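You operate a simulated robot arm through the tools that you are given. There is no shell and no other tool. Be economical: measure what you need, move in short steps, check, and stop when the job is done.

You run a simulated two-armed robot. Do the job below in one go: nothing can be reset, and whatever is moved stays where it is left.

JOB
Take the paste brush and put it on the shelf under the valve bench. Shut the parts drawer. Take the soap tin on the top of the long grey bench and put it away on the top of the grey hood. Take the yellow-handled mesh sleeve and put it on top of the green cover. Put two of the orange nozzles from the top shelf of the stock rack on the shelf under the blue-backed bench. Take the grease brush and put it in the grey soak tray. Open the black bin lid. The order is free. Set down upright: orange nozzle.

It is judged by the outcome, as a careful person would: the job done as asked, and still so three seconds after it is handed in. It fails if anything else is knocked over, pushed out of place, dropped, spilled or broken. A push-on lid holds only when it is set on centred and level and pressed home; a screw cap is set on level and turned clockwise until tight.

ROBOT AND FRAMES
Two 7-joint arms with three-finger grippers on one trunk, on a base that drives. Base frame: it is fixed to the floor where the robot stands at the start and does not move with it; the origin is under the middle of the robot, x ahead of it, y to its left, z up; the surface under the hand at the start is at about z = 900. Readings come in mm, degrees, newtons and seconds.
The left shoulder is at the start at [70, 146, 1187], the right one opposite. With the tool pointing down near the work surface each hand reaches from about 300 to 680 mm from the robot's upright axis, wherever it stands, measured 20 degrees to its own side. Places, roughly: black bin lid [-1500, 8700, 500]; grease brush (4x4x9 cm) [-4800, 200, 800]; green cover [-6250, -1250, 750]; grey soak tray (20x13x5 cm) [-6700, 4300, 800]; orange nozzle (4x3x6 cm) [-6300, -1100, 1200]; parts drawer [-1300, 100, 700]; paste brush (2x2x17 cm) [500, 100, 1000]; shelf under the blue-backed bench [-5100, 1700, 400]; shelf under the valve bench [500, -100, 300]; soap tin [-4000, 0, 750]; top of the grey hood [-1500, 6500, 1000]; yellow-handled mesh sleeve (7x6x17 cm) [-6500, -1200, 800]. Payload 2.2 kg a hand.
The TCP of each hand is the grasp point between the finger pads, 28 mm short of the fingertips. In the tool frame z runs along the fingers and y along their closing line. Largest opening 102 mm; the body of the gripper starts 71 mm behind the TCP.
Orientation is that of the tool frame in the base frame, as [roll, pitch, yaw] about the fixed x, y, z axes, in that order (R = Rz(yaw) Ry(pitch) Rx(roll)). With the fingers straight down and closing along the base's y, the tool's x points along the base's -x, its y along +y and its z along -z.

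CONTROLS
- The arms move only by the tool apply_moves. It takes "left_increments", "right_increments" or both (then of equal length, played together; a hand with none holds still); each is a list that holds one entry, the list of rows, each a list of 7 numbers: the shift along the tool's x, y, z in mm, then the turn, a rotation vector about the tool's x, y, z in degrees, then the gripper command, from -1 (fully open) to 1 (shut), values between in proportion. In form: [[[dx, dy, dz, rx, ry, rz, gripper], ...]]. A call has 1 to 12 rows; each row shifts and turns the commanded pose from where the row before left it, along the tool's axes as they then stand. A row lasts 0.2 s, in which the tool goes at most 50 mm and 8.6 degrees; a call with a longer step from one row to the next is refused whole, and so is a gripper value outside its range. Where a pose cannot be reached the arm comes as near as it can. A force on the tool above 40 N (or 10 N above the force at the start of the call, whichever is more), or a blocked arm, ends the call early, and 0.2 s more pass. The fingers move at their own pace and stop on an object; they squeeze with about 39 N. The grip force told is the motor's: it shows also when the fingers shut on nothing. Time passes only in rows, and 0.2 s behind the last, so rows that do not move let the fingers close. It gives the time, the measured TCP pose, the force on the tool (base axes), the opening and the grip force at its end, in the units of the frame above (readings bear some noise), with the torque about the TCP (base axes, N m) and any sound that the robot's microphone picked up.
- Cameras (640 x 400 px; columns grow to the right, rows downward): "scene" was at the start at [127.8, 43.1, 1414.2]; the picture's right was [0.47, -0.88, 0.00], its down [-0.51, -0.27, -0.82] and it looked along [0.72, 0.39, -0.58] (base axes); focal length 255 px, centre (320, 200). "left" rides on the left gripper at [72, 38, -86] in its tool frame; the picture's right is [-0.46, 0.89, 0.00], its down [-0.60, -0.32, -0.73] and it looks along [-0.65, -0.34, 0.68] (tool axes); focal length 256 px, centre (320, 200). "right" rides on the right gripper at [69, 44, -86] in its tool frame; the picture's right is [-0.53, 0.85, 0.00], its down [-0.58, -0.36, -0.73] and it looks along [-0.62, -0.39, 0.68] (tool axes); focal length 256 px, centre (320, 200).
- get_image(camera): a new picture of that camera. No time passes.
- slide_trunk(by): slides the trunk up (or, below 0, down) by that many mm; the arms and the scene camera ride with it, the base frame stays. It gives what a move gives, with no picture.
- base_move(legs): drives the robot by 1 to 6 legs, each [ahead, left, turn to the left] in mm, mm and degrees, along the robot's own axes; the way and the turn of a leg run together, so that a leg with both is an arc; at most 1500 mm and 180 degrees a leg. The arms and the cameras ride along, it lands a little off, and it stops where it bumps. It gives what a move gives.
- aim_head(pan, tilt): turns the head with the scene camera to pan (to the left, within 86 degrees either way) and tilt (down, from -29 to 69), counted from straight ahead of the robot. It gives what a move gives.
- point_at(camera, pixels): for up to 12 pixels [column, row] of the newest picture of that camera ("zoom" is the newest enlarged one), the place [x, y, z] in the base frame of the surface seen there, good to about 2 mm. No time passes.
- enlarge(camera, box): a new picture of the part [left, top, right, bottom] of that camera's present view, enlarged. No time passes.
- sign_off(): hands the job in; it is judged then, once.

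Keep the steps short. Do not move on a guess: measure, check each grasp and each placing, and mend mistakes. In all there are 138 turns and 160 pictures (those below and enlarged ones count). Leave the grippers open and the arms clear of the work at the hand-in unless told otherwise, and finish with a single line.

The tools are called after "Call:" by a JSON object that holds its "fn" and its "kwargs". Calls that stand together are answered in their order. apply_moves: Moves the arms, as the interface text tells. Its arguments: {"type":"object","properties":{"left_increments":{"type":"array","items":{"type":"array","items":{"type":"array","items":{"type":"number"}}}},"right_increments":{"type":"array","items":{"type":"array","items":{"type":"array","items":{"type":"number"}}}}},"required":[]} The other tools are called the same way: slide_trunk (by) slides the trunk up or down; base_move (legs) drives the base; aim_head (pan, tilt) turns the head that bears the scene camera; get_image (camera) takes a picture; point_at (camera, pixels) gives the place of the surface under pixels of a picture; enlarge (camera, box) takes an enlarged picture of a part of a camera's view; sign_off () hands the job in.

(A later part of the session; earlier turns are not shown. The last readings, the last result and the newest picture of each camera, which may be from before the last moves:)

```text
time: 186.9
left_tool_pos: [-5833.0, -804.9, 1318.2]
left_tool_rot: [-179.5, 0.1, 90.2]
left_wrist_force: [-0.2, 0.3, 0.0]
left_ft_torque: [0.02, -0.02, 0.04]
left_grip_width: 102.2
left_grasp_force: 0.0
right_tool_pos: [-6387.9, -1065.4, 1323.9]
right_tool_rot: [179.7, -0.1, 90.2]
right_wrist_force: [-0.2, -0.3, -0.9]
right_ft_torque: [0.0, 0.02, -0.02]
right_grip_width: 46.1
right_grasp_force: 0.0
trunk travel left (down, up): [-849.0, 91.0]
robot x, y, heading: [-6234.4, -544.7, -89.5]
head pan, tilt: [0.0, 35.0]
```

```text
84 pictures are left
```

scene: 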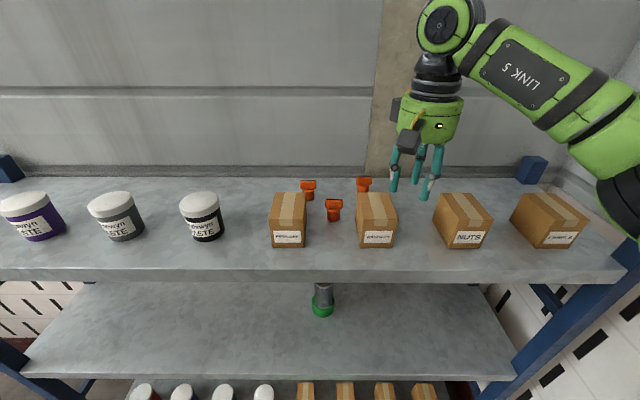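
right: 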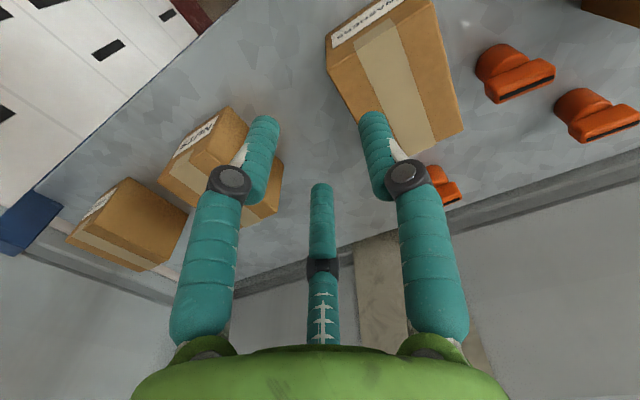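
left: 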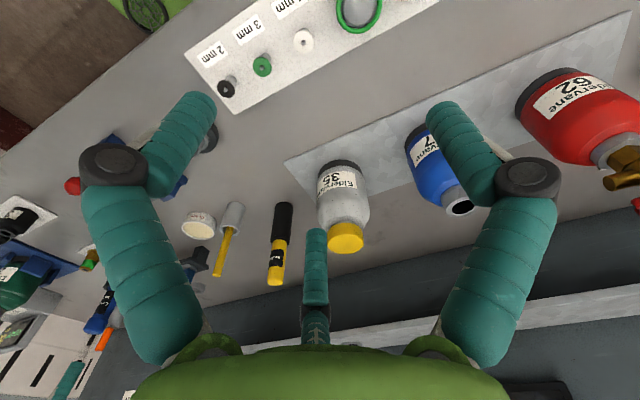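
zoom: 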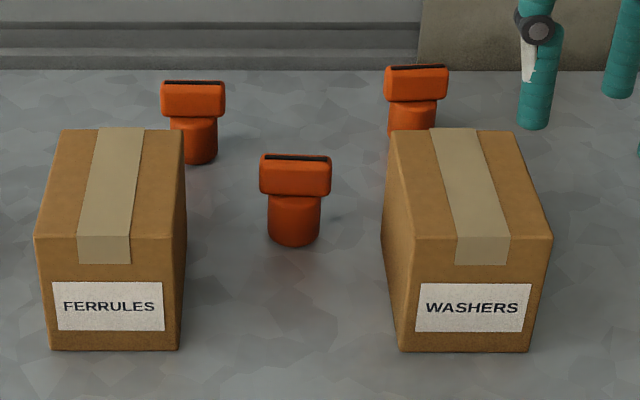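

Nozzle axes: A ≈ (−6260, −1141), B ≈ (−6199, −1222), C ≈ (−6338, −1242); the top blocks are 40 mm wide along x, top z ≈ 1222. I'll take A with the right hand and B with the left. I drive 60 ahead and put the right hand above A.

Call:
{"fn": "base_move", "kwargs": {"legs": [[60, 0, -0.4]]}}

Call:
{"fn": "apply_moves", "kwargs": {"right_increments": [[[-4, 42, 0, 0, 0, 0, -0.2], [-6, 42, 0, 0, 0, 0, -0.2], [-6, 43, 0, 0, 0, 0, -0.2], [0, 0, 0, 0, 0, 0, -0.2], [0, 0, 0, 0, 0, 0, -0.2]]]}}

Call:
{"fn": "get_image", "kwargs": {"camera": "right"}}

Call:
{"fn": "enlarge", "kwargs": {"camera": "scene", "box": [240, 150, 400, 250]}}

```text
time: 187.9
left_tool_pos: [-5834.8, -855.7, 1321.3]
left_tool_rot: [-179.4, 0.7, 89.5]
left_wrist_force: [0.1, 1.0, -0.3]
left_ft_torque: [-0.14, -0.02, 0.03]
left_grip_width: 101.9
left_grasp_force: 0.1
right_tool_pos: [-6391.5, -1109.7, 1328.4]
right_tool_rot: [179.9, 0.6, 89.9]
right_wrist_force: [0.3, 0.7, 0.0]
right_ft_torque: [-0.12, 0.02, -0.01]
right_grip_width: 46.0
right_grasp_force: 0.0
trunk travel left (down, up): [-849.0, 91.0]
robot x, y, heading: [-6230.2, -608.6, -90.1]
head pan, tilt: [0.0, 35.0]
```

```text
time: 189.1
left_tool_pos: [-5836.2, -864.7, 1318.7]
left_tool_rot: [-179.5, 0.3, 89.7]
left_wrist_force: [-0.3, 0.0, 1.2]
left_ft_torque: [-0.01, 0.01, -0.02]
left_grip_width: 101.9
left_grasp_force: 0.0
right_tool_pos: [-6264.1, -1133.3, 1325.5]
right_tool_rot: [179.8, 0.1, 89.9]
right_wrist_force: [0.0, -0.1, -0.6]
right_ft_torque: [-0.01, 0.0, 0.0]
right_grip_width: 61.2
right_grasp_force: 0.1
trunk travel left (down, up): [-849.0, 91.0]
robot x, y, heading: [-6231.3, -606.2, -90.2]
head pan, tilt: [0.0, 35.0]
```

```text
83 pictures are left
```

right: 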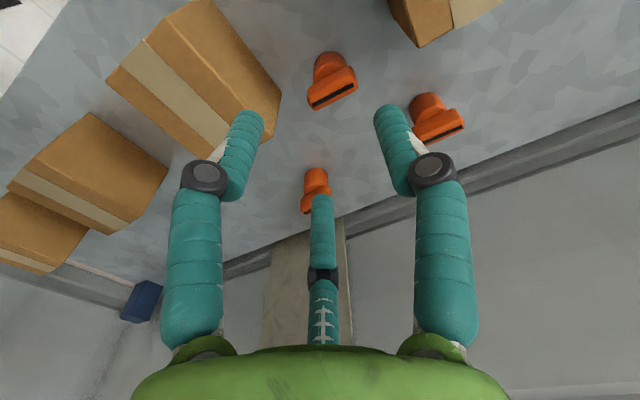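

```text
4.00 times, centred on (320, 200) of scene
```

zoom: 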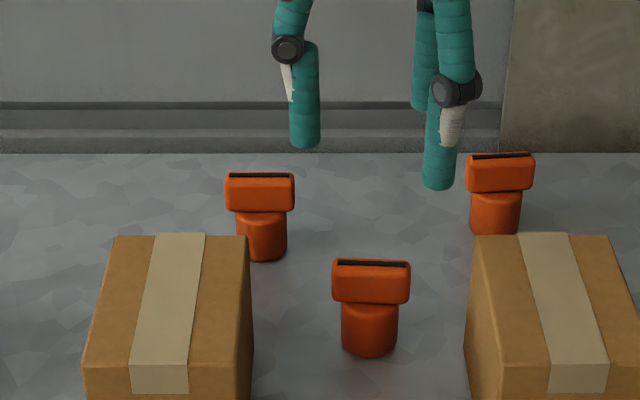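

I measure nozzle A's top from both views.

Call:
{"fn": "point_at", "kwargs": {"camera": "right", "pixels": [[333, 90], [313, 103], [354, 83], [333, 75], [329, 62]]}}

Call:
{"fn": "point_at", "kwargs": {"camera": "zoom", "pixels": [[336, 262], [408, 263], [370, 262], [372, 285], [370, 340], [228, 176], [293, 177], [260, 200], [243, 240], [170, 236]]}}

```text
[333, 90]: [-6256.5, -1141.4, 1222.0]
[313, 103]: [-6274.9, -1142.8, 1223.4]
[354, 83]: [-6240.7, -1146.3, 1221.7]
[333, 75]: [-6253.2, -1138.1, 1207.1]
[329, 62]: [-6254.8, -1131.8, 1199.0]
```

```text
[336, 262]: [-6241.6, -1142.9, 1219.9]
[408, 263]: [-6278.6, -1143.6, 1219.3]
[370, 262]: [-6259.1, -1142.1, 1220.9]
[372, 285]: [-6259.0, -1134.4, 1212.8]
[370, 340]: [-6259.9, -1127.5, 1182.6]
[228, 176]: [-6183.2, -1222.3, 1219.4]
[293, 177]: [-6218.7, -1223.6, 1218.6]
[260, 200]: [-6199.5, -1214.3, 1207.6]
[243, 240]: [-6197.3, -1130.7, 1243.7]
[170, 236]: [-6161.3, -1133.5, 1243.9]
```

A's centre is (−6259, −1142), top 1222. I align and lower to TCP z 1206.

Call:
{"fn": "apply_moves", "kwargs": {"right_increments": [[[-9, 5, 0, 0, 0, 0, -0.2], [0, 0, 0, 0, 0, 0, -0.2], [0, 0, 40, 0, 0, 0, -0.2], [0, 0, 40, 0, 0, 0, -0.2], [0, 0, 25, 0, 0, 0, -0.2], [0, 0, 14, 0, 0, 0, -0.2], [0, 0, 0, 0, 0, 0, -0.2]]]}}

Call:
{"fn": "get_image", "kwargs": {"camera": "right"}}

Call:
{"fn": "enlarge", "kwargs": {"camera": "scene", "box": [240, 150, 400, 250]}}

```text
time: 190.7
left_tool_pos: [-5836.0, -865.7, 1317.0]
left_tool_rot: [-179.5, 0.3, 89.7]
left_wrist_force: [-0.6, 0.3, 0.2]
left_ft_torque: [0.03, 0.01, -0.01]
left_grip_width: 101.9
left_grasp_force: 0.1
right_tool_pos: [-6260.9, -1148.3, 1204.6]
right_tool_rot: [179.9, 0.1, 89.7]
right_wrist_force: [0.1, -0.5, -0.2]
right_ft_torque: [-0.02, -0.03, 0.0]
right_grip_width: 60.8
right_grasp_force: 0.0
trunk travel left (down, up): [-849.0, 91.0]
robot x, y, heading: [-6233.9, -605.0, -89.9]
head pan, tilt: [0.0, 35.0]
```

```text
81 pictures are left
```

right: 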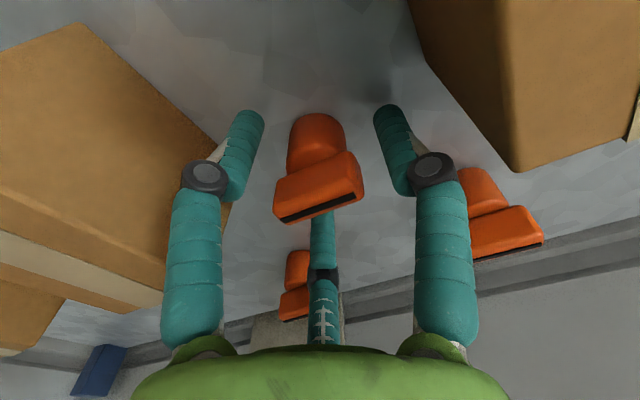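

```text
4.00 times, centred on (320, 200) of scene
```

zoom: 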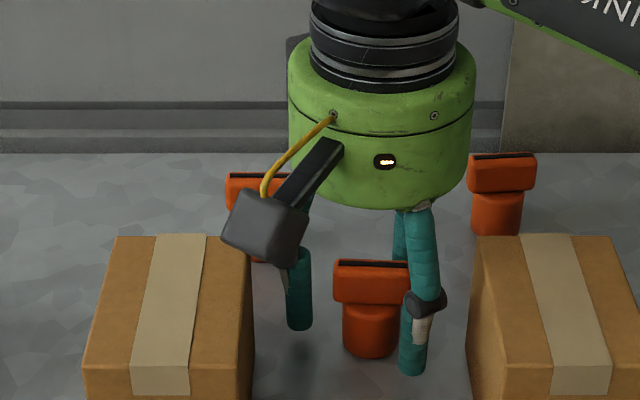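

Nearly centred; a 3 mm correction, then I close.

Call:
{"fn": "apply_moves", "kwargs": {"right_increments": [[[3, 1, 0, 0, 0, 0, -0.2], [0, 0, 0, 0, 0, 0, 0.1], [0, 0, 0, 0, 0, 0, 0.3], [0, 0, 0, 0, 0, 0, 1], [0, 0, 0, 0, 0, 0, 1]]]}}

Call:
{"fn": "get_image", "kwargs": {"camera": "right"}}

```text
time: 191.9
left_tool_pos: [-5834.0, -866.2, 1318.6]
left_tool_rot: [-179.4, 0.3, 89.6]
left_wrist_force: [0.7, 0.3, 0.2]
left_ft_torque: [-0.02, 0.01, -0.01]
left_grip_width: 102.2
left_grasp_force: 0.1
right_tool_pos: [-6258.4, -1143.6, 1205.2]
right_tool_rot: [179.9, 0.1, 89.9]
right_wrist_force: [-0.6, -0.4, 0.0]
right_ft_torque: [-0.02, 0.05, 0.01]
right_grip_width: 30.8
right_grasp_force: 39.0
trunk travel left (down, up): [-849.0, 91.0]
robot x, y, heading: [-6232.3, -605.6, -90.3]
head pan, tilt: [0.0, 35.0]
```

```text
79 pictures are left
```

right: 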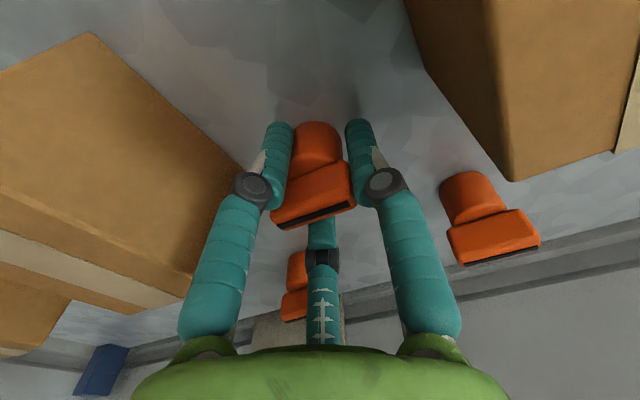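

Held (30.8 mm). I lift 120 mm and move the right hand aside.

Call:
{"fn": "apply_moves", "kwargs": {"right_increments": [[[0, 0, -15, 0, 0, 0, 1], [0, 0, -35, 0, 0, 0, 1], [0, 0, -35, 0, 0, 0, 1], [0, 0, -40, 0, 0, 0, 1], [20, -40, -5, 0, 0, 0, 1], [20, -40, 0, 0, 0, 0, 1], [20, -40, 0, 0, 0, 0, 1], [25, -40, 0, 0, 0, 0, 1], [30, -30, 0, 0, 0, 0, 1]]]}}

Call:
{"fn": "get_image", "kwargs": {"camera": "right"}}

Call:
{"fn": "get_image", "kwargs": {"camera": "scene"}}

```text
time: 193.9
left_tool_pos: [-5838.2, -863.7, 1320.7]
left_tool_rot: [-179.5, 0.4, 89.6]
left_wrist_force: [0.4, 0.6, 0.5]
left_ft_torque: [-0.06, -0.01, 0.05]
left_grip_width: 101.9
left_grasp_force: 0.0
right_tool_pos: [-6452.5, -1025.8, 1335.8]
right_tool_rot: [179.8, 0.1, 89.8]
right_wrist_force: [0.7, 1.8, -0.2]
right_ft_torque: [-0.03, -0.03, 0.02]
right_grip_width: 1.9
right_grasp_force: 31.0
trunk travel left (down, up): [-849.0, 91.0]
robot x, y, heading: [-6230.8, -609.7, -90.2]
head pan, tilt: [0.0, 35.0]
```

```text
78 pictures are left
```

right: 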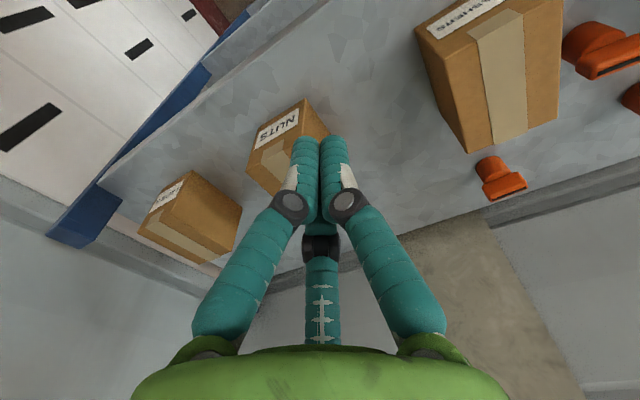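

```text
77 pictures are left
```

scene: 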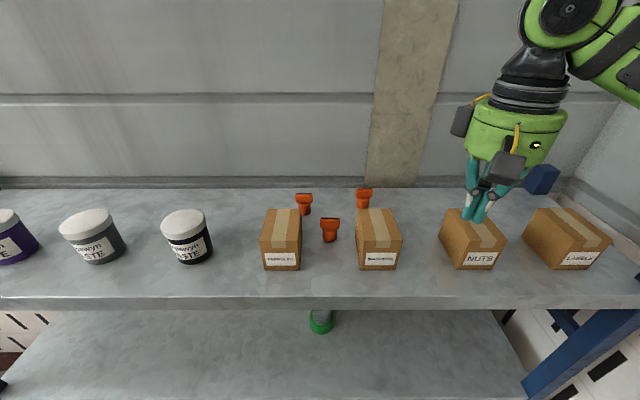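

The grip slipped at the lift; the nozzle still stands. I look at where it is now and how it is turned.

Call:
{"fn": "enlarge", "kwargs": {"camera": "scene", "box": [280, 170, 400, 270]}}

Call:
{"fn": "point_at", "kwargs": {"camera": "zoom", "pixels": [[225, 185], [305, 185], [265, 185], [265, 210], [265, 230], [268, 275], [268, 235], [225, 210], [305, 210]]}}

```text
4.00 times, centred on (340, 220) of scene
```

zoom: 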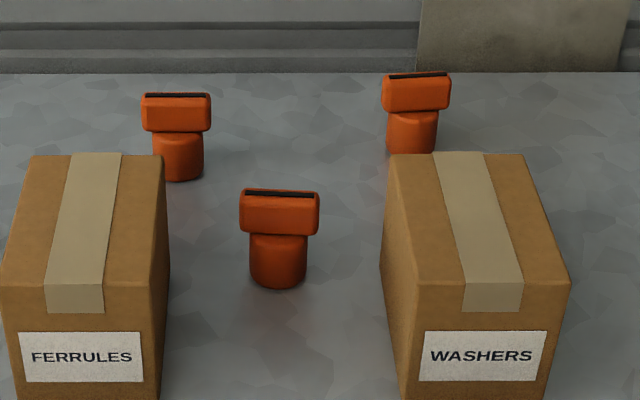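

```text
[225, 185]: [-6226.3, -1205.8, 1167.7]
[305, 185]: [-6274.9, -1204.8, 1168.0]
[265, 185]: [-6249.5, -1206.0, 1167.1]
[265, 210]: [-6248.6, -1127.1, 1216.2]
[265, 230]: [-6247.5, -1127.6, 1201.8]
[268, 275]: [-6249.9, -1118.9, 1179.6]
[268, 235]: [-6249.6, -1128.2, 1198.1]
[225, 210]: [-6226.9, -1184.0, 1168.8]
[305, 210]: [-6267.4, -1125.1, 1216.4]
```

It was pushed toward the gap between fingers: the gripper's three fingers met block and cylinder at different heights. I'll turn the hand 90° so one finger presses the flat front face and two press the rear corners, gripping only the top block. I rotate and open.

Call:
{"fn": "apply_moves", "kwargs": {"right_increments": [[[0, 0, 0, 0, 0, -8.2, -0.2], [0, 0, 0, 0, 0, -8.2, -0.2], [0, 0, 0, 0, 0, -8.2, -0.2], [0, 0, 0, 0, 0, -8.2, -0.2], [0, 0, 0, 0, 0, -8.2, -0.2], [0, 0, 0, 0, 0, -8.2, -0.2], [0, 0, 0, 0, 0, -8.2, -0.2], [0, 0, 0, 0, 0, -8.2, -0.2], [0, 0, 0, 0, 0, -8.2, -0.2], [0, 0, 0, 0, 0, -8.2, -0.2], [0, 0, 0, 0, 0, -8, -0.2], [0, 0, 0, 0, 0, 0, -0.2]]]}}

Call:
{"fn": "point_at", "kwargs": {"camera": "scene", "pixels": [[330, 220], [322, 219], [338, 220], [330, 226], [330, 240], [300, 208], [305, 196]]}}

```text
time: 196.5
left_tool_pos: [-5834.9, -864.9, 1317.6]
left_tool_rot: [-179.4, 0.2, 89.6]
left_wrist_force: [-0.2, 0.4, 0.9]
left_ft_torque: [0.01, -0.01, -0.02]
left_grip_width: 102.1
left_grasp_force: 0.0
right_tool_pos: [-6358.9, -920.3, 1294.9]
right_tool_rot: [-179.8, 0.1, 179.9]
right_wrist_force: [0.4, -0.5, 0.4]
right_ft_torque: [0.04, -0.01, -0.02]
right_grip_width: 61.2
right_grasp_force: 0.1
right hand out of reach, approached as far as the arm can: row 7, 8, 9, 10, 11
trunk travel left (down, up): [-849.0, 91.0]
robot x, y, heading: [-6235.1, -607.0, -89.9]
head pan, tilt: [0.0, 35.0]
```

```text
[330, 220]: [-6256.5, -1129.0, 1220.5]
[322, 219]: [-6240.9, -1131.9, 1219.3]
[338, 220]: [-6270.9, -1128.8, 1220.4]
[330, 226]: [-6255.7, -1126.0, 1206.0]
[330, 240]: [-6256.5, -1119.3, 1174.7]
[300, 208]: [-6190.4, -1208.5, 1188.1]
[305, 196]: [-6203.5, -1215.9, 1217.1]
```

The hand shifted toward me while turning but kept clear (fingertips above the boxes). Nozzle A's block is centred at (−6256, −1134). I bring the hand over (−6256, −1143).

Call:
{"fn": "apply_moves", "kwargs": {"right_increments": [[[-17, -37, -4, 0, 0, 0, -0.2], [-17, -37, -4, 0, 0, 0, -0.2], [-17, -37, -4, 0, 0, 0, -0.2], [-17, -37, -4, 0, 0, 0, -0.2], [-17, -37, -4, 0, 0, 0, -0.2], [-18, -38, 0, 0, 0, 0, -0.2], [0, 0, 0, 0, 0, 0, -0.2]]]}}

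Call:
{"fn": "get_image", "kwargs": {"camera": "right"}}

Call:
{"fn": "enlarge", "kwargs": {"camera": "scene", "box": [260, 130, 420, 250]}}

```text
time: 198.1
left_tool_pos: [-5836.3, -865.8, 1318.5]
left_tool_rot: [-179.4, 0.2, 89.7]
left_wrist_force: [0.2, -0.5, 0.4]
left_ft_torque: [0.0, -0.02, -0.05]
left_grip_width: 102.0
left_grasp_force: 0.0
right_tool_pos: [-6213.6, -969.9, 1278.4]
right_tool_rot: [-179.9, 0.1, 179.7]
right_wrist_force: [-0.3, 0.0, 0.3]
right_ft_torque: [0.01, 0.0, -0.01]
right_grip_width: 61.3
right_grasp_force: 0.1
right hand out of reach, approached as far as the arm can: row 1, 2, 3, 4, 5, 6
trunk travel left (down, up): [-849.0, 91.0]
robot x, y, heading: [-6230.8, -605.9, -90.2]
head pan, tilt: [0.0, 35.0]
```

```text
75 pictures are left
```

right: 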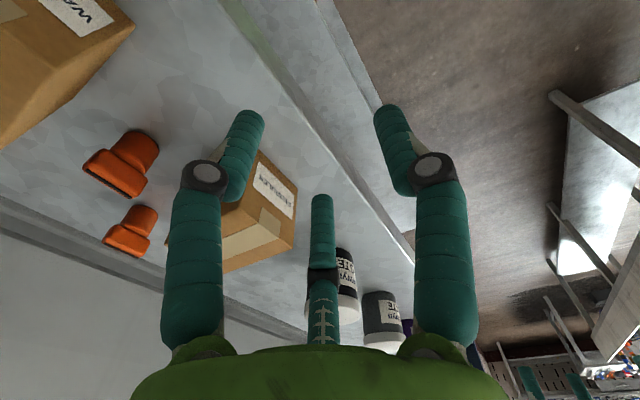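

```text
3.33 times, centred on (340, 190) of scene
```

zoom: 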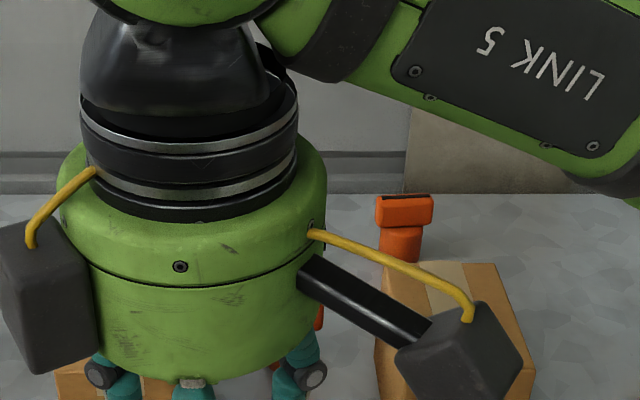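

That orientation limits the reach. Since the three fingers are spaced 120°, turning back 60° gives an equally good finger layout. I do that and raise the trunk 80 mm.

Call:
{"fn": "slide_trunk", "kwargs": {"by": 80}}

Call:
{"fn": "apply_moves", "kwargs": {"right_increments": [[[0, 0, 0, 0, 0, 8.57, -0.2], [0, 0, 0, 0, 0, 8.57, -0.2], [0, 0, 0, 0, 0, 8.57, -0.2], [0, 0, 0, 0, 0, 8.57, -0.2], [0, 0, 0, 0, 0, 8.57, -0.2], [0, 0, 0, 0, 0, 8.57, -0.2], [0, 0, 0, 0, 0, 8.57, -0.2], [0, 0, 0, 0, 0, 0, -0.2]]]}}

```text
time: 199.3
left_tool_pos: [-5835.6, -865.7, 1397.9]
left_tool_rot: [-179.5, 0.3, 89.6]
left_wrist_force: [-0.9, 0.3, 0.0]
left_ft_torque: [0.01, 0.01, 0.02]
left_grip_width: 101.8
left_grasp_force: 0.0
right_tool_pos: [-6213.3, -970.2, 1357.4]
right_tool_rot: [-180.0, 0.0, 179.7]
right_wrist_force: [-0.1, 0.0, -0.4]
right_ft_torque: [0.0, 0.07, -0.02]
right_grip_width: 61.2
right_grasp_force: 0.2
trunk travel left (down, up): [-929.0, 11.0]
robot x, y, heading: [-6229.8, -610.4, -90.1]
head pan, tilt: [0.0, 35.0]
```

```text
time: 201.1
left_tool_pos: [-5835.9, -865.4, 1399.1]
left_tool_rot: [-179.4, 0.3, 89.6]
left_wrist_force: [0.4, -0.5, 0.0]
left_ft_torque: [0.0, 0.0, 0.01]
left_grip_width: 102.0
left_grasp_force: 0.1
right_tool_pos: [-6214.6, -971.2, 1358.9]
right_tool_rot: [180.0, 0.2, 119.6]
right_wrist_force: [-0.8, 0.1, 0.6]
right_ft_torque: [0.01, -0.01, 0.01]
right_grip_width: 61.4
right_grasp_force: 0.1
trunk travel left (down, up): [-929.0, 11.0]
robot x, y, heading: [-6232.5, -604.8, -90.1]
head pan, tilt: [0.0, 35.0]
```

I move the hand over A (target TCP −6256, −1125).

Call:
{"fn": "apply_moves", "kwargs": {"right_increments": [[[-28.4, -28, 8, 0, 0, 0, -0.2], [-28.4, -28, 8, 0, 0, 0, -0.2], [-28.4, -28, 8, 0, 0, 0, -0.2], [-28.4, -28, 8, 0, 0, 0, -0.2], [0, 0, 0, 0, 0, 0, -0.2]]]}}

Call:
{"fn": "get_image", "kwargs": {"camera": "right"}}

```text
time: 202.3
left_tool_pos: [-5834.9, -867.1, 1398.4]
left_tool_rot: [-179.4, 0.2, 89.6]
left_wrist_force: [1.5, 0.4, 0.0]
left_ft_torque: [-0.01, 0.01, -0.01]
left_grip_width: 102.0
left_grasp_force: 0.0
right_tool_pos: [-6253.6, -1125.2, 1326.2]
right_tool_rot: [179.9, 0.1, 119.8]
right_wrist_force: [0.1, 0.4, -0.8]
right_ft_torque: [-0.01, -0.02, -0.01]
right_grip_width: 61.2
right_grasp_force: 0.0
trunk travel left (down, up): [-929.0, 11.0]
robot x, y, heading: [-6232.2, -604.7, -90.0]
head pan, tilt: [0.0, 35.0]
```

```text
73 pictures are left
```

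right: 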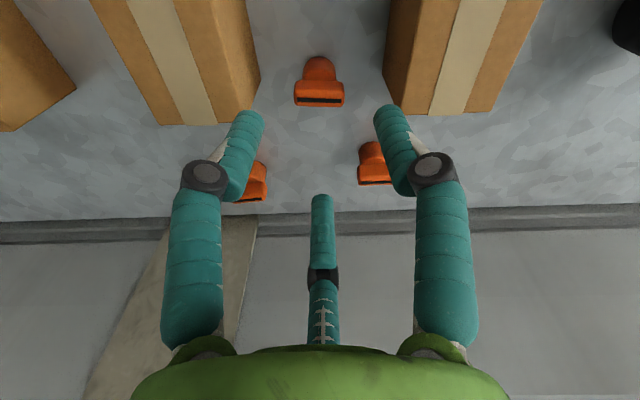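

The view is now square to the nozzle: two fingers flank it and the third is behind. I measure its top.

Call:
{"fn": "point_at", "kwargs": {"camera": "right", "pixels": [[320, 100], [298, 98], [342, 103], [320, 90], [319, 70]]}}

```text
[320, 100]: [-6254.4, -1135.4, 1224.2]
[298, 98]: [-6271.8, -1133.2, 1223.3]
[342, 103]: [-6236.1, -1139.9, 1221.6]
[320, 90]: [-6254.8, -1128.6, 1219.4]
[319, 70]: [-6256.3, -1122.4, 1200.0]
```

I lower to TCP z 1228, so only the top block is between the fingertips, then close.

Call:
{"fn": "apply_moves", "kwargs": {"right_increments": [[[-1.7, -1, 30, 0, 0, 0, -0.2], [0, 0, 30, 0, 0, 0, -0.2], [0, 0, 25, 0, 0, 0, -0.2], [0, 0, 14, 0, 0, 0, -0.2], [0, 0, 0, 0, 0, 0, -0.2], [0, 0, 0, 0, 0, 0, 0.1], [0, 0, 0, 0, 0, 0, 0.3], [0, 0, 0, 0, 0, 0, 1], [0, 0, 0, 0, 0, 0, 1]]]}}

Call:
{"fn": "get_image", "kwargs": {"camera": "right"}}

```text
time: 204.3
left_tool_pos: [-5834.6, -865.7, 1398.2]
left_tool_rot: [-179.4, 0.3, 89.5]
left_wrist_force: [1.0, 0.9, -0.6]
left_ft_torque: [-0.01, 0.03, -0.01]
left_grip_width: 102.3
left_grasp_force: 0.1
right_tool_pos: [-6254.4, -1128.4, 1227.2]
right_tool_rot: [179.9, 0.3, 119.8]
right_wrist_force: [-0.2, 0.2, 1.1]
right_ft_torque: [-0.02, -0.03, -0.02]
right_grip_width: 16.6
right_grasp_force: 39.2
trunk travel left (down, up): [-929.0, 11.0]
robot x, y, heading: [-6230.2, -604.4, -90.1]
head pan, tilt: [0.0, 35.0]
```

```text
72 pictures are left
```

right: 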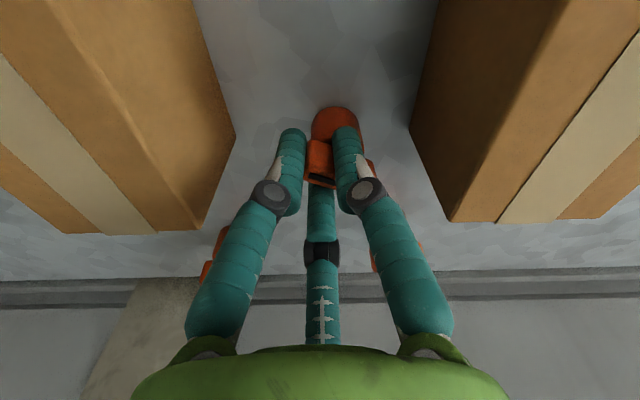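

The nozzle shifted a bit but is clamped (16.6 mm ≈ block thickness). I try a slow lift of 20 mm.

Call:
{"fn": "apply_moves", "kwargs": {"right_increments": [[[0, 0, -3, 0, 0, 0, 1], [0, 0, -6, 0, 0, 0, 1], [0, 0, -10, 0, 0, 0, 1], [0, 0, -10, 0, 0, 0, 1], [0, 0, 0, 0, 0, 0, 1]]]}}

Call:
{"fn": "get_image", "kwargs": {"camera": "right"}}

Call:
{"fn": "enlarge", "kwargs": {"camera": "scene", "box": [260, 150, 420, 270]}}

```text
time: 205.5
left_tool_pos: [-5834.6, -866.4, 1396.3]
left_tool_rot: [-179.4, 0.4, 89.7]
left_wrist_force: [-0.7, 1.2, 1.1]
left_ft_torque: [0.03, 0.01, 0.02]
left_grip_width: 102.1
left_grasp_force: 0.1
right_tool_pos: [-6254.2, -1126.1, 1256.9]
right_tool_rot: [179.9, 0.1, 119.8]
right_wrist_force: [-0.1, 0.5, -0.7]
right_ft_torque: [0.02, 0.0, 0.03]
right_grip_width: 16.8
right_grasp_force: 38.9
trunk travel left (down, up): [-929.0, 11.0]
robot x, y, heading: [-6235.1, -607.9, -89.7]
head pan, tilt: [0.0, 35.0]
```

```text
71 pictures are left
```

right: 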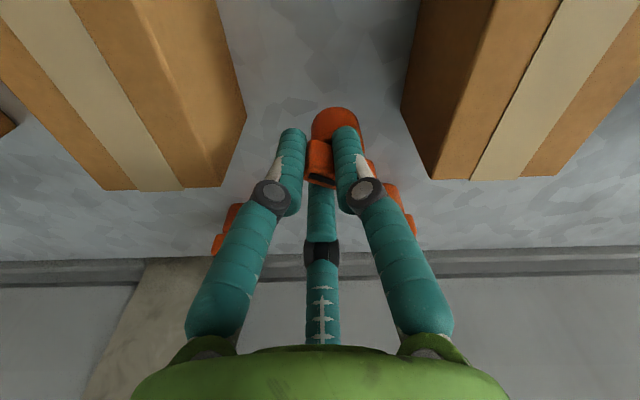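

```text
3.33 times, centred on (340, 210) of scene
```

zoom: 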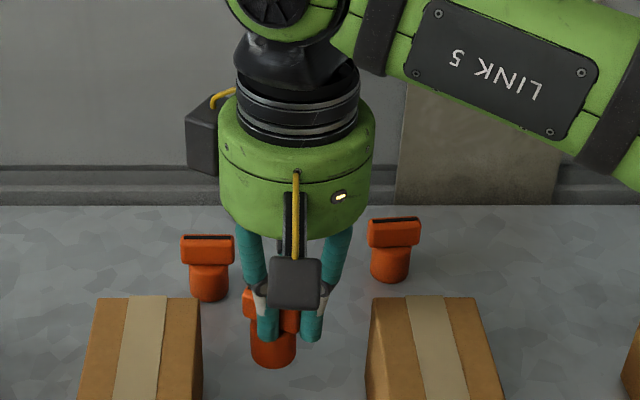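

Held and rising with the hand. I lift further and move the right hand aside, clear of the boxes.

Call:
{"fn": "apply_moves", "kwargs": {"right_increments": [[[0, 0, -30, 0, 0, 0, 1], [0, 0, -35, 0, 0, 0, 1], [0, 0, -35, 0, 0, 0, 1], [36, -20, 0, 0, 0, 0, 1], [36, -20, 0, 0, 0, 0, 1], [36, -20, 0, 0, 0, 0, 1], [36, -20, 0, 0, 0, 0, 1], [0, 0, 0, 0, 0, 0, 1]]]}}

Call:
{"fn": "get_image", "kwargs": {"camera": "scene"}}

```text
time: 207.3
left_tool_pos: [-5835.7, -866.7, 1398.6]
left_tool_rot: [-179.5, 0.4, 89.5]
left_wrist_force: [-0.8, -0.4, 0.2]
left_ft_torque: [0.04, 0.0, -0.02]
left_grip_width: 102.1
left_grasp_force: 0.1
right_tool_pos: [-6397.5, -1043.2, 1356.6]
right_tool_rot: [179.9, 0.2, 119.8]
right_wrist_force: [0.2, 0.1, 0.7]
right_ft_torque: [0.02, 0.0, 0.05]
right_grip_width: 16.5
right_grasp_force: 39.0
trunk travel left (down, up): [-929.0, 11.0]
robot x, y, heading: [-6233.7, -606.6, -90.0]
head pan, tilt: [0.0, 35.0]
```

```text
69 pictures are left
```

scene: 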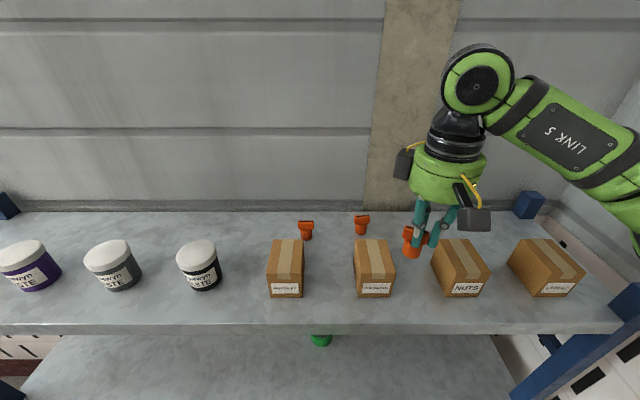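

Next nozzle B with the left hand. I shift the base 100 mm right and 40 ahead, turn the left hand 30°, and open it partly.

Call:
{"fn": "base_move", "kwargs": {"legs": [[0, -100, 0], [40, 0, 0]]}}

Call:
{"fn": "apply_moves", "kwargs": {"left_increments": [[[0, 0, 0, 0, 0, 7.5, -0.2], [0, 0, 0, 0, 0, 7.5, -0.2], [0, 0, 0, 0, 0, 7.5, -0.2], [0, 0, 0, 0, 0, 7.5, -0.2], [0, 0, 0, 0, 0, 0, -0.2]]]}}

```text
time: 208.9
left_tool_pos: [-5934.7, -894.0, 1400.1]
left_tool_rot: [-179.4, 0.8, 89.6]
left_wrist_force: [-1.3, 1.6, -0.1]
left_ft_torque: [-0.13, 0.04, -0.01]
left_grip_width: 102.1
left_grasp_force: 0.0
right_tool_pos: [-6496.3, -1071.5, 1359.7]
right_tool_rot: [-179.8, 0.6, 119.7]
right_wrist_force: [1.5, 1.3, 0.6]
right_ft_torque: [-0.11, 0.05, 0.0]
right_grip_width: 16.2
right_grasp_force: 39.0
trunk travel left (down, up): [-929.0, 11.0]
robot x, y, heading: [-6334.6, -644.4, -89.9]
head pan, tilt: [0.0, 35.0]
```

```text
time: 210.1
left_tool_pos: [-5936.5, -904.0, 1398.5]
left_tool_rot: [-179.8, 0.5, 59.5]
left_wrist_force: [0.4, 0.2, -0.9]
left_ft_torque: [-0.02, -0.01, 0.0]
left_grip_width: 61.0
left_grasp_force: 0.1
right_tool_pos: [-6499.9, -1080.8, 1355.9]
right_tool_rot: [179.9, 0.2, 119.6]
right_wrist_force: [0.1, 0.5, -1.2]
right_ft_torque: [-0.02, 0.03, -0.03]
right_grip_width: 16.3
right_grasp_force: 39.1
trunk travel left (down, up): [-929.0, 11.0]
robot x, y, heading: [-6336.7, -644.7, -90.2]
head pan, tilt: [0.0, 35.0]
```

I move the left hand above B in ten steps, ending with fingertips at z ≈ 1310.

Call:
{"fn": "apply_moves", "kwargs": {"left_increments": [[[-41.5, -6.1, 6, 0, 0, 0, -0.2], [-41.5, -6.1, 6, 0, 0, 0, -0.2], [-41.5, -6.1, 6, 0, 0, 0, -0.2], [-41.5, -6.1, 6, 0, 0, 0, -0.2], [-41.5, -6.1, 6, 0, 0, 0, -0.2], [-41.5, -6.1, 6, 0, 0, 0, -0.2], [-41.5, -6.1, 6, 0, 0, 0, -0.2], [-41.5, -6.1, 6, 0, 0, 0, -0.2], [-41.5, -6.1, 6, 0, 0, 0, -0.2], [-41.5, -6.1, 6, 0, 0, 0, -0.2], [0, 0, 0, 0, 0, 0, -0.2]]]}}

Call:
{"fn": "get_image", "kwargs": {"camera": "left"}}

```text
time: 212.5
left_tool_pos: [-6155.2, -1177.5, 1332.3]
left_tool_rot: [-179.5, 0.5, 59.7]
left_wrist_force: [0.3, 0.3, 0.5]
left_ft_torque: [0.01, 0.01, -0.02]
left_grip_width: 61.1
left_grasp_force: 0.1
left hand out of reach, approached as far as the arm can: row 9, 10
right_tool_pos: [-6498.2, -1081.3, 1356.1]
right_tool_rot: [179.9, 0.2, 119.6]
right_wrist_force: [-0.5, -0.3, -1.1]
right_ft_torque: [0.03, 0.0, 0.01]
right_grip_width: 16.4
right_grasp_force: 38.8
trunk travel left (down, up): [-929.0, 11.0]
robot x, y, heading: [-6329.8, -644.3, -90.3]
head pan, tilt: [0.0, 35.0]
```

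```text
68 pictures are left
```

left: 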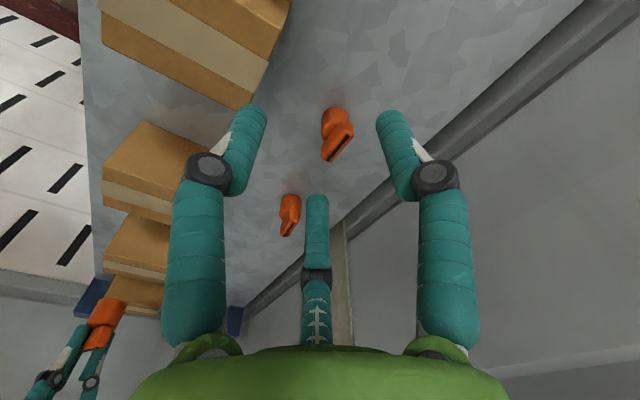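

Out of reach by ~65 mm, so I drive 60 mm ahead and measure B from the left camera.

Call:
{"fn": "base_move", "kwargs": {"legs": [[60, 0, 0.2]]}}

Call:
{"fn": "get_image", "kwargs": {"camera": "left"}}

```text
time: 213.6
left_tool_pos: [-6154.9, -1229.3, 1330.9]
left_tool_rot: [-179.6, 0.6, 59.8]
left_wrist_force: [0.0, 0.1, 0.2]
left_ft_torque: [0.05, -0.03, -0.01]
left_grip_width: 61.1
left_grasp_force: 0.0
right_tool_pos: [-6496.4, -1133.3, 1354.9]
right_tool_rot: [179.9, 0.1, 119.9]
right_wrist_force: [0.1, -0.9, -0.9]
right_ft_torque: [0.07, 0.0, 0.03]
right_grip_width: 16.2
right_grasp_force: 38.9
trunk travel left (down, up): [-929.0, 11.0]
robot x, y, heading: [-6331.6, -696.2, -89.7]
head pan, tilt: [0.0, 35.0]
stopped in leg 1: the robot was blocked; the commanded pose is now the measured one
```

```text
67 pictures are left
```

left: 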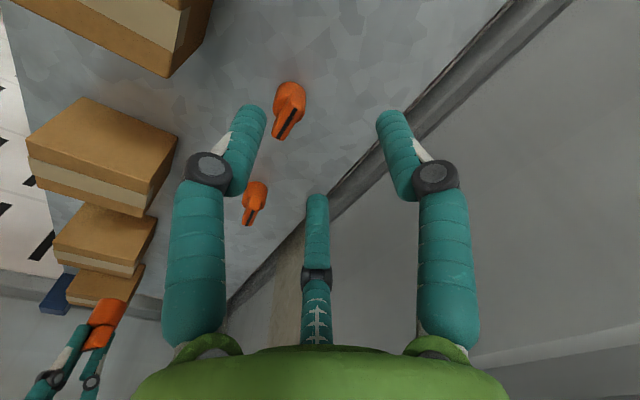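

The base met the rack foot and stopped; the reach is nearly enough. I measure B.

Call:
{"fn": "point_at", "kwargs": {"camera": "left", "pixels": [[286, 123], [277, 137], [295, 109], [289, 100], [254, 215]]}}

Call:
{"fn": "get_image", "kwargs": {"camera": "scene"}}

```text
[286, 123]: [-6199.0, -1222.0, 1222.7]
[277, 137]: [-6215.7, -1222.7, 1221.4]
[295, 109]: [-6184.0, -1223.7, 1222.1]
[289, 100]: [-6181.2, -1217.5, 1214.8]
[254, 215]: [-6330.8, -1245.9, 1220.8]
```

```text
66 pictures are left
```

scene: 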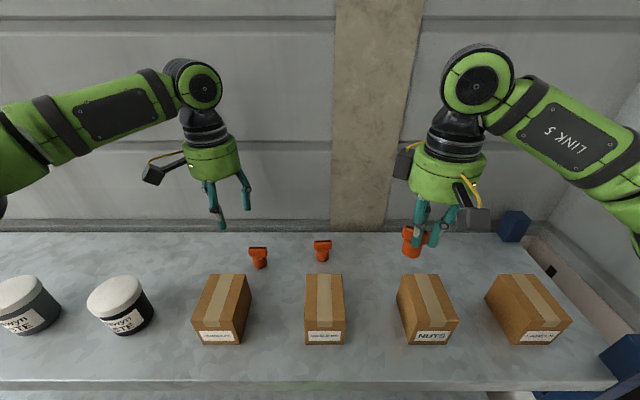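

I move the left hand 45 mm toward −x, above B, and check.

Call:
{"fn": "apply_moves", "kwargs": {"left_increments": [[[-12.2, -19, 5, 0, 0, 0, -0.2], [-12.2, -19, 5, 0, 0, 0, -0.2], [0, 0, 20, 0, 0, 0, -0.2], [0, 0, 0, 0, 0, 0, -0.2]]]}}

Call:
{"fn": "get_image", "kwargs": {"camera": "left"}}

```text
time: 214.6
left_tool_pos: [-6179.8, -1207.0, 1301.0]
left_tool_rot: [-179.5, 0.6, 59.8]
left_wrist_force: [0.7, 0.8, 1.0]
left_ft_torque: [-0.02, -0.01, -0.01]
left_grip_width: 61.2
left_grasp_force: 0.0
left hand out of reach, approached as far as the arm can: row 1, 2
right_tool_pos: [-6496.0, -1130.5, 1356.3]
right_tool_rot: [-180.0, 0.3, 119.8]
right_wrist_force: [-0.9, 1.0, 0.7]
right_ft_torque: [-0.02, -0.03, 0.01]
right_grip_width: 16.8
right_grasp_force: 39.1
trunk travel left (down, up): [-929.0, 11.0]
robot x, y, heading: [-6334.9, -693.6, -89.5]
head pan, tilt: [0.0, 35.0]
```

```text
65 pictures are left
```

left: 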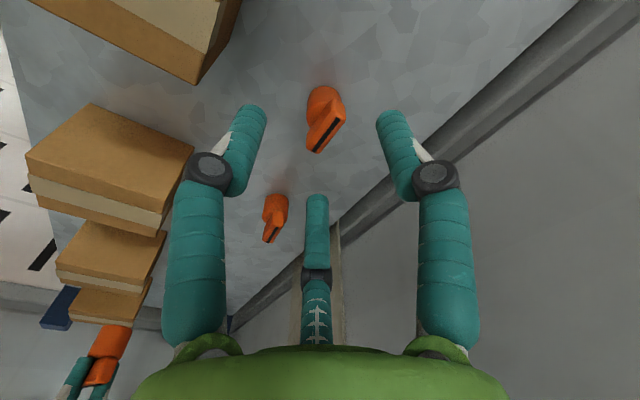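

Reach is better lower down. I lower to z 1258 (fingertips just above the nozzle top) and then shift toward the target.

Call:
{"fn": "apply_moves", "kwargs": {"left_increments": [[[0, 0, 22, 0, 0, 0, -0.2], [0, 0, 20, 0, 0, 0, -0.2], [-10, -2, 0, 0, 0, 0, -0.2], [-20.8, -3.1, 0, 0, 0, 0, -0.2], [0, 0, 0, 0, 0, 0, -0.2]]]}}

Call:
{"fn": "get_image", "kwargs": {"camera": "left"}}

```text
time: 215.8
left_tool_pos: [-6180.9, -1209.6, 1258.6]
left_tool_rot: [-179.6, 0.6, 59.9]
left_wrist_force: [-1.1, -0.8, 0.1]
left_ft_torque: [0.02, 0.01, 0.02]
left_grip_width: 61.4
left_grasp_force: 0.0
left hand out of reach, approached as far as the arm can: row 3, 4
right_tool_pos: [-6495.8, -1131.3, 1354.9]
right_tool_rot: [180.0, 0.1, 120.0]
right_wrist_force: [0.1, 0.5, -0.4]
right_ft_torque: [0.02, 0.02, -0.03]
right_grip_width: 16.1
right_grasp_force: 39.0
trunk travel left (down, up): [-929.0, 11.0]
robot x, y, heading: [-6333.0, -696.5, -90.0]
head pan, tilt: [0.0, 35.0]
```

```text
64 pictures are left
```

left: 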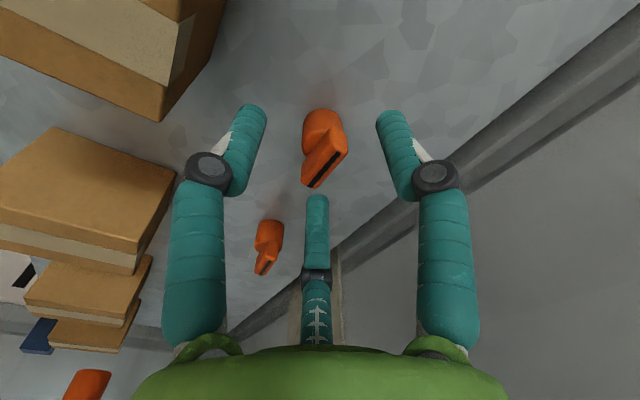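

A wrist limit holds it back in this yaw. I raise 40 mm, turn the hand back 60° (mirror finger layout), and retry.

Call:
{"fn": "apply_moves", "kwargs": {"left_increments": [[[0, 0, -40, 0, 0, 0, -0.2], [0, 0, 0, 0, 0, -8.57, -0.2], [0, 0, 0, 0, 0, -8.57, -0.2], [0, 0, 0, 0, 0, -8.57, -0.2], [0, 0, 0, 0, 0, -8.57, -0.2], [0, 0, 0, 0, 0, -8.57, -0.2], [0, 0, 0, 0, 0, -8.57, -0.2], [0, 0, 0, 0, 0, -8.57, -0.2], [-10, -10, 0, 0, 0, 0, -0.2], [0, -10, 0, 0, 0, 0, -0.2], [0, 0, 0, 0, 0, 0, -0.2]]]}}

Call:
{"fn": "get_image", "kwargs": {"camera": "left"}}

```text
time: 218.2
left_tool_pos: [-6178.5, -1211.6, 1298.9]
left_tool_rot: [-179.2, 0.0, 119.9]
left_wrist_force: [0.9, -0.2, 0.6]
left_ft_torque: [0.04, 0.01, -0.01]
left_grip_width: 61.1
left_grasp_force: 0.1
left hand out of reach, approached as far as the arm can: row 9, 10
right_tool_pos: [-6497.8, -1130.2, 1355.6]
right_tool_rot: [180.0, 0.2, 119.9]
right_wrist_force: [0.0, -0.6, -1.8]
right_ft_torque: [-0.01, 0.0, 0.0]
right_grip_width: 16.6
right_grasp_force: 39.0
trunk travel left (down, up): [-929.0, 11.0]
robot x, y, heading: [-6336.0, -696.2, -89.9]
head pan, tilt: [0.0, 35.0]
```

```text
63 pictures are left
```

left: 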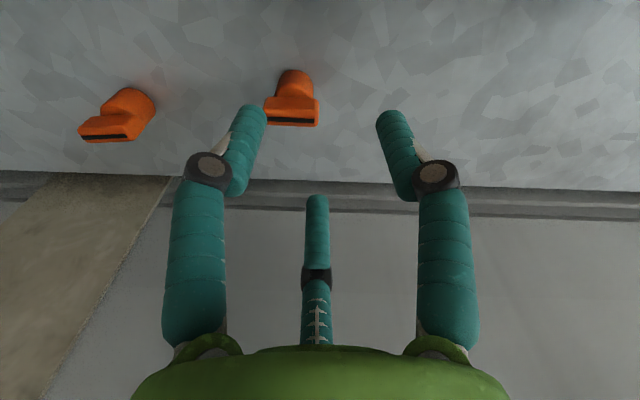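

The hand is only ~20 mm off in x, so I strafe the base 21 mm right and measure again.

Call:
{"fn": "base_move", "kwargs": {"legs": [[0, -21, 0]]}}

Call:
{"fn": "get_image", "kwargs": {"camera": "left"}}

Call:
{"fn": "point_at", "kwargs": {"camera": "left", "pixels": [[318, 115], [300, 118], [335, 118], [318, 100], [318, 121]]}}

```text
time: 219.0
left_tool_pos: [-6193.8, -1212.3, 1298.6]
left_tool_rot: [-179.0, 0.0, 119.8]
left_wrist_force: [1.5, -0.3, 0.3]
left_ft_torque: [-0.01, 0.08, -0.02]
left_grip_width: 61.3
left_grasp_force: 0.1
right_tool_pos: [-6511.4, -1129.9, 1356.4]
right_tool_rot: [-179.8, -0.1, 120.1]
right_wrist_force: [1.4, 0.3, 0.0]
right_ft_torque: [-0.01, 0.09, 0.0]
right_grip_width: 16.5
right_grasp_force: 38.7
trunk travel left (down, up): [-929.0, 11.0]
robot x, y, heading: [-6352.5, -696.5, -89.8]
head pan, tilt: [0.0, 35.0]
```

```text
62 pictures are left
```

left: 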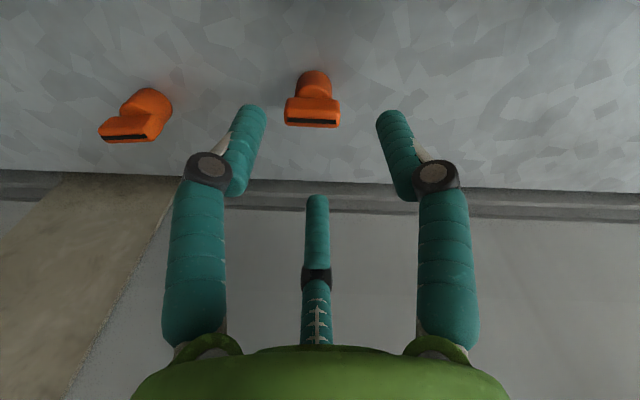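

```text
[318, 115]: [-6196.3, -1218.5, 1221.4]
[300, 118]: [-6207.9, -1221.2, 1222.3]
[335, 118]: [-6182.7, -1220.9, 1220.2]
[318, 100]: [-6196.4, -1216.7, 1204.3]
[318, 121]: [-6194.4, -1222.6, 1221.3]
```

B is centred at (−6198, −1222). I lower to TCP z 1228 with a 4 mm correction and look.

Call:
{"fn": "apply_moves", "kwargs": {"left_increments": [[[0, -2, 25, 0, 0, 0, -0.2], [0, -2, 25, 0, 0, 0, -0.2], [0, 0, 20, 0, 0, 0, -0.2], [0, 0, 0, 0, 0, 0, -0.2]]]}}

Call:
{"fn": "get_image", "kwargs": {"camera": "left"}}

```text
time: 220.0
left_tool_pos: [-6198.2, -1208.6, 1228.6]
left_tool_rot: [-179.0, 0.1, 119.8]
left_wrist_force: [-0.4, 0.3, 0.2]
left_ft_torque: [0.0, -0.05, 0.02]
left_grip_width: 61.1
left_grasp_force: 0.2
left hand out of reach, approached as far as the arm can: row 2
right_tool_pos: [-6518.2, -1131.1, 1355.8]
right_tool_rot: [179.9, 0.2, 120.0]
right_wrist_force: [0.2, -0.7, -0.6]
right_ft_torque: [0.03, -0.02, -0.03]
right_grip_width: 16.5
right_grasp_force: 39.2
trunk travel left (down, up): [-929.0, 11.0]
robot x, y, heading: [-6354.8, -694.3, -90.0]
head pan, tilt: [0.0, 35.0]
```

```text
61 pictures are left
```

left: 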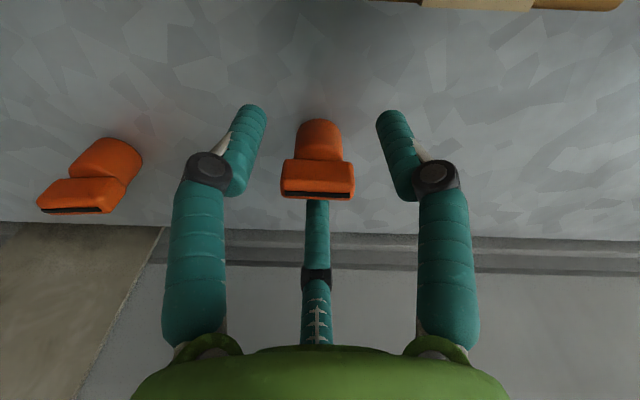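

The block is within the three fingers. I close slowly.

Call:
{"fn": "apply_moves", "kwargs": {"left_increments": [[[0, 0, 0, 0, 0, 0, 0.1], [0, 0, 0, 0, 0, 0, 0.25], [0, 0, 0, 0, 0, 0, 0.4], [0, 0, 0, 0, 0, 0, 0.55], [0, 0, 0, 0, 0, 0, 0.7], [0, 0, 0, 0, 0, 0, 1], [0, 0, 0, 0, 0, 0, 1]]]}}

Call:
{"fn": "get_image", "kwargs": {"camera": "left"}}

```text
time: 221.6
left_tool_pos: [-6196.6, -1209.1, 1228.7]
left_tool_rot: [-179.1, 0.0, 119.9]
left_wrist_force: [-0.5, 0.6, 1.2]
left_ft_torque: [0.02, -0.03, 0.01]
left_grip_width: 21.4
left_grasp_force: 39.2
right_tool_pos: [-6517.2, -1131.0, 1355.8]
right_tool_rot: [-179.9, 0.2, 120.0]
right_wrist_force: [-0.4, -0.3, -0.7]
right_ft_torque: [0.0, 0.01, 0.0]
right_grip_width: 16.2
right_grasp_force: 38.7
trunk travel left (down, up): [-929.0, 11.0]
robot x, y, heading: [-6352.9, -695.3, -90.1]
head pan, tilt: [0.0, 35.0]
```

```text
60 pictures are left
```

left: 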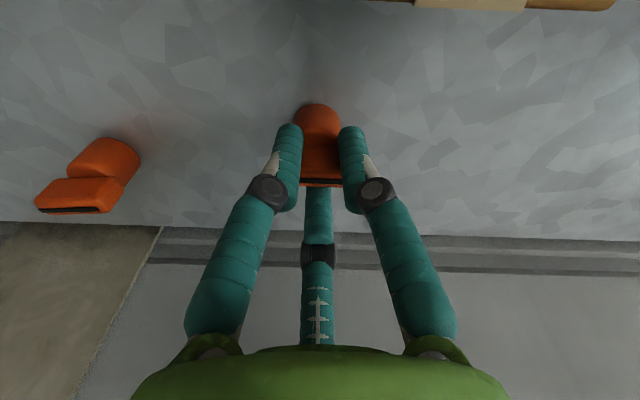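

A symmetric grip (21.4 mm). I lift slowly by 110 mm and check.

Call:
{"fn": "apply_moves", "kwargs": {"left_increments": [[[0, 0, -4, 0, 0, 0, 1], [0, 0, -10, 0, 0, 0, 1], [0, 0, -25, 0, 0, 0, 1], [0, 0, -35, 0, 0, 0, 1], [0, 0, -36, 0, 0, 0, 1], [0, 0, 0, 0, 0, 0, 1]]]}}

Call:
{"fn": "base_move", "kwargs": {"legs": [[-320, 0, 0]]}}

Call:
{"fn": "get_image", "kwargs": {"camera": "scene"}}

```text
time: 223.0
left_tool_pos: [-6195.5, -1208.1, 1338.5]
left_tool_rot: [-179.1, 0.0, 119.8]
left_wrist_force: [0.7, -0.8, -0.1]
left_ft_torque: [0.0, -0.03, -0.01]
left_grip_width: 21.0
left_grasp_force: 38.8
right_tool_pos: [-6516.8, -1131.2, 1355.7]
right_tool_rot: [179.9, 0.2, 120.0]
right_wrist_force: [0.0, 1.1, -0.7]
right_ft_torque: [0.02, 0.01, 0.03]
right_grip_width: 16.3
right_grasp_force: 39.0
trunk travel left (down, up): [-929.0, 11.0]
robot x, y, heading: [-6351.7, -695.7, -90.0]
head pan, tilt: [0.0, 35.0]
```

```text
time: 225.1
left_tool_pos: [-6194.3, -894.7, 1337.0]
left_tool_rot: [-179.2, -0.1, 120.0]
left_wrist_force: [0.5, -0.6, -1.2]
left_ft_torque: [0.04, -0.02, 0.0]
left_grip_width: 21.1
left_grasp_force: 39.2
right_tool_pos: [-6516.7, -818.7, 1354.4]
right_tool_rot: [179.9, 0.0, 120.1]
right_wrist_force: [-0.3, 0.3, -0.6]
right_ft_torque: [0.07, 0.02, 0.01]
right_grip_width: 16.0
right_grasp_force: 38.9
trunk travel left (down, up): [-929.0, 11.0]
robot x, y, heading: [-6357.2, -380.2, -89.7]
head pan, tilt: [0.0, 35.0]
```

```text
59 pictures are left
```

scene: 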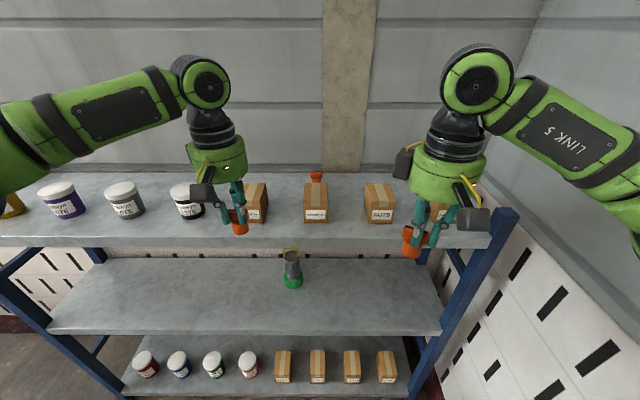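

Both nozzles are held and upright; the sleeve still stands on its cover. I drive around to the blue-backed bench and turn to face it.

Call:
{"fn": "base_move", "kwargs": {"legs": [[0, 640, 0], [-1270, 0, 0], [0, 0, 179.7]]}}

Call:
{"fn": "aim_head", "kwargs": {"pan": -35, "tilt": 35}}

Call:
{"fn": "get_image", "kwargs": {"camera": "scene"}}

```text
time: 242.1
left_tool_pos: [-5897.2, 1389.1, 1338.8]
left_tool_rot: [-179.2, 0.0, -58.6]
left_wrist_force: [0.1, 0.3, -0.2]
left_ft_torque: [-0.02, -0.04, -0.01]
left_grip_width: 21.1
left_grasp_force: 39.4
right_tool_pos: [-5572.7, 1321.9, 1355.5]
right_tool_rot: [179.8, 0.2, -58.3]
right_wrist_force: [-0.4, 0.6, -0.9]
right_ft_torque: [-0.01, 0.01, -0.02]
right_grip_width: 16.2
right_grasp_force: 38.7
trunk travel left (down, up): [-929.0, 11.0]
robot x, y, heading: [-5724.0, 880.4, 91.8]
head pan, tilt: [0.0, 35.0]
```

```text
time: 243.1
left_tool_pos: [-5898.2, 1389.4, 1338.3]
left_tool_rot: [-179.1, 0.0, -58.5]
left_wrist_force: [-0.3, -0.2, -0.2]
left_ft_torque: [0.0, -0.02, 0.0]
left_grip_width: 21.2
left_grasp_force: 39.1
right_tool_pos: [-5573.6, 1322.4, 1355.6]
right_tool_rot: [-180.0, 0.2, -58.4]
right_wrist_force: [-0.3, 0.4, -0.9]
right_ft_torque: [0.01, -0.04, -0.01]
right_grip_width: 16.4
right_grasp_force: 39.1
trunk travel left (down, up): [-929.0, 11.0]
robot x, y, heading: [-5720.6, 881.8, 91.8]
head pan, tilt: [-35.0, 35.0]
```

```text
58 pictures are left
```

scene: 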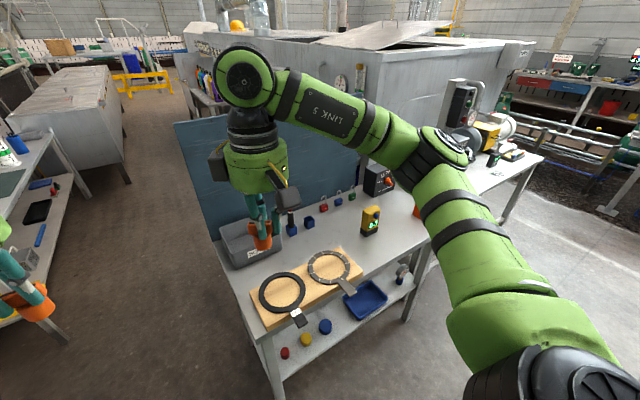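

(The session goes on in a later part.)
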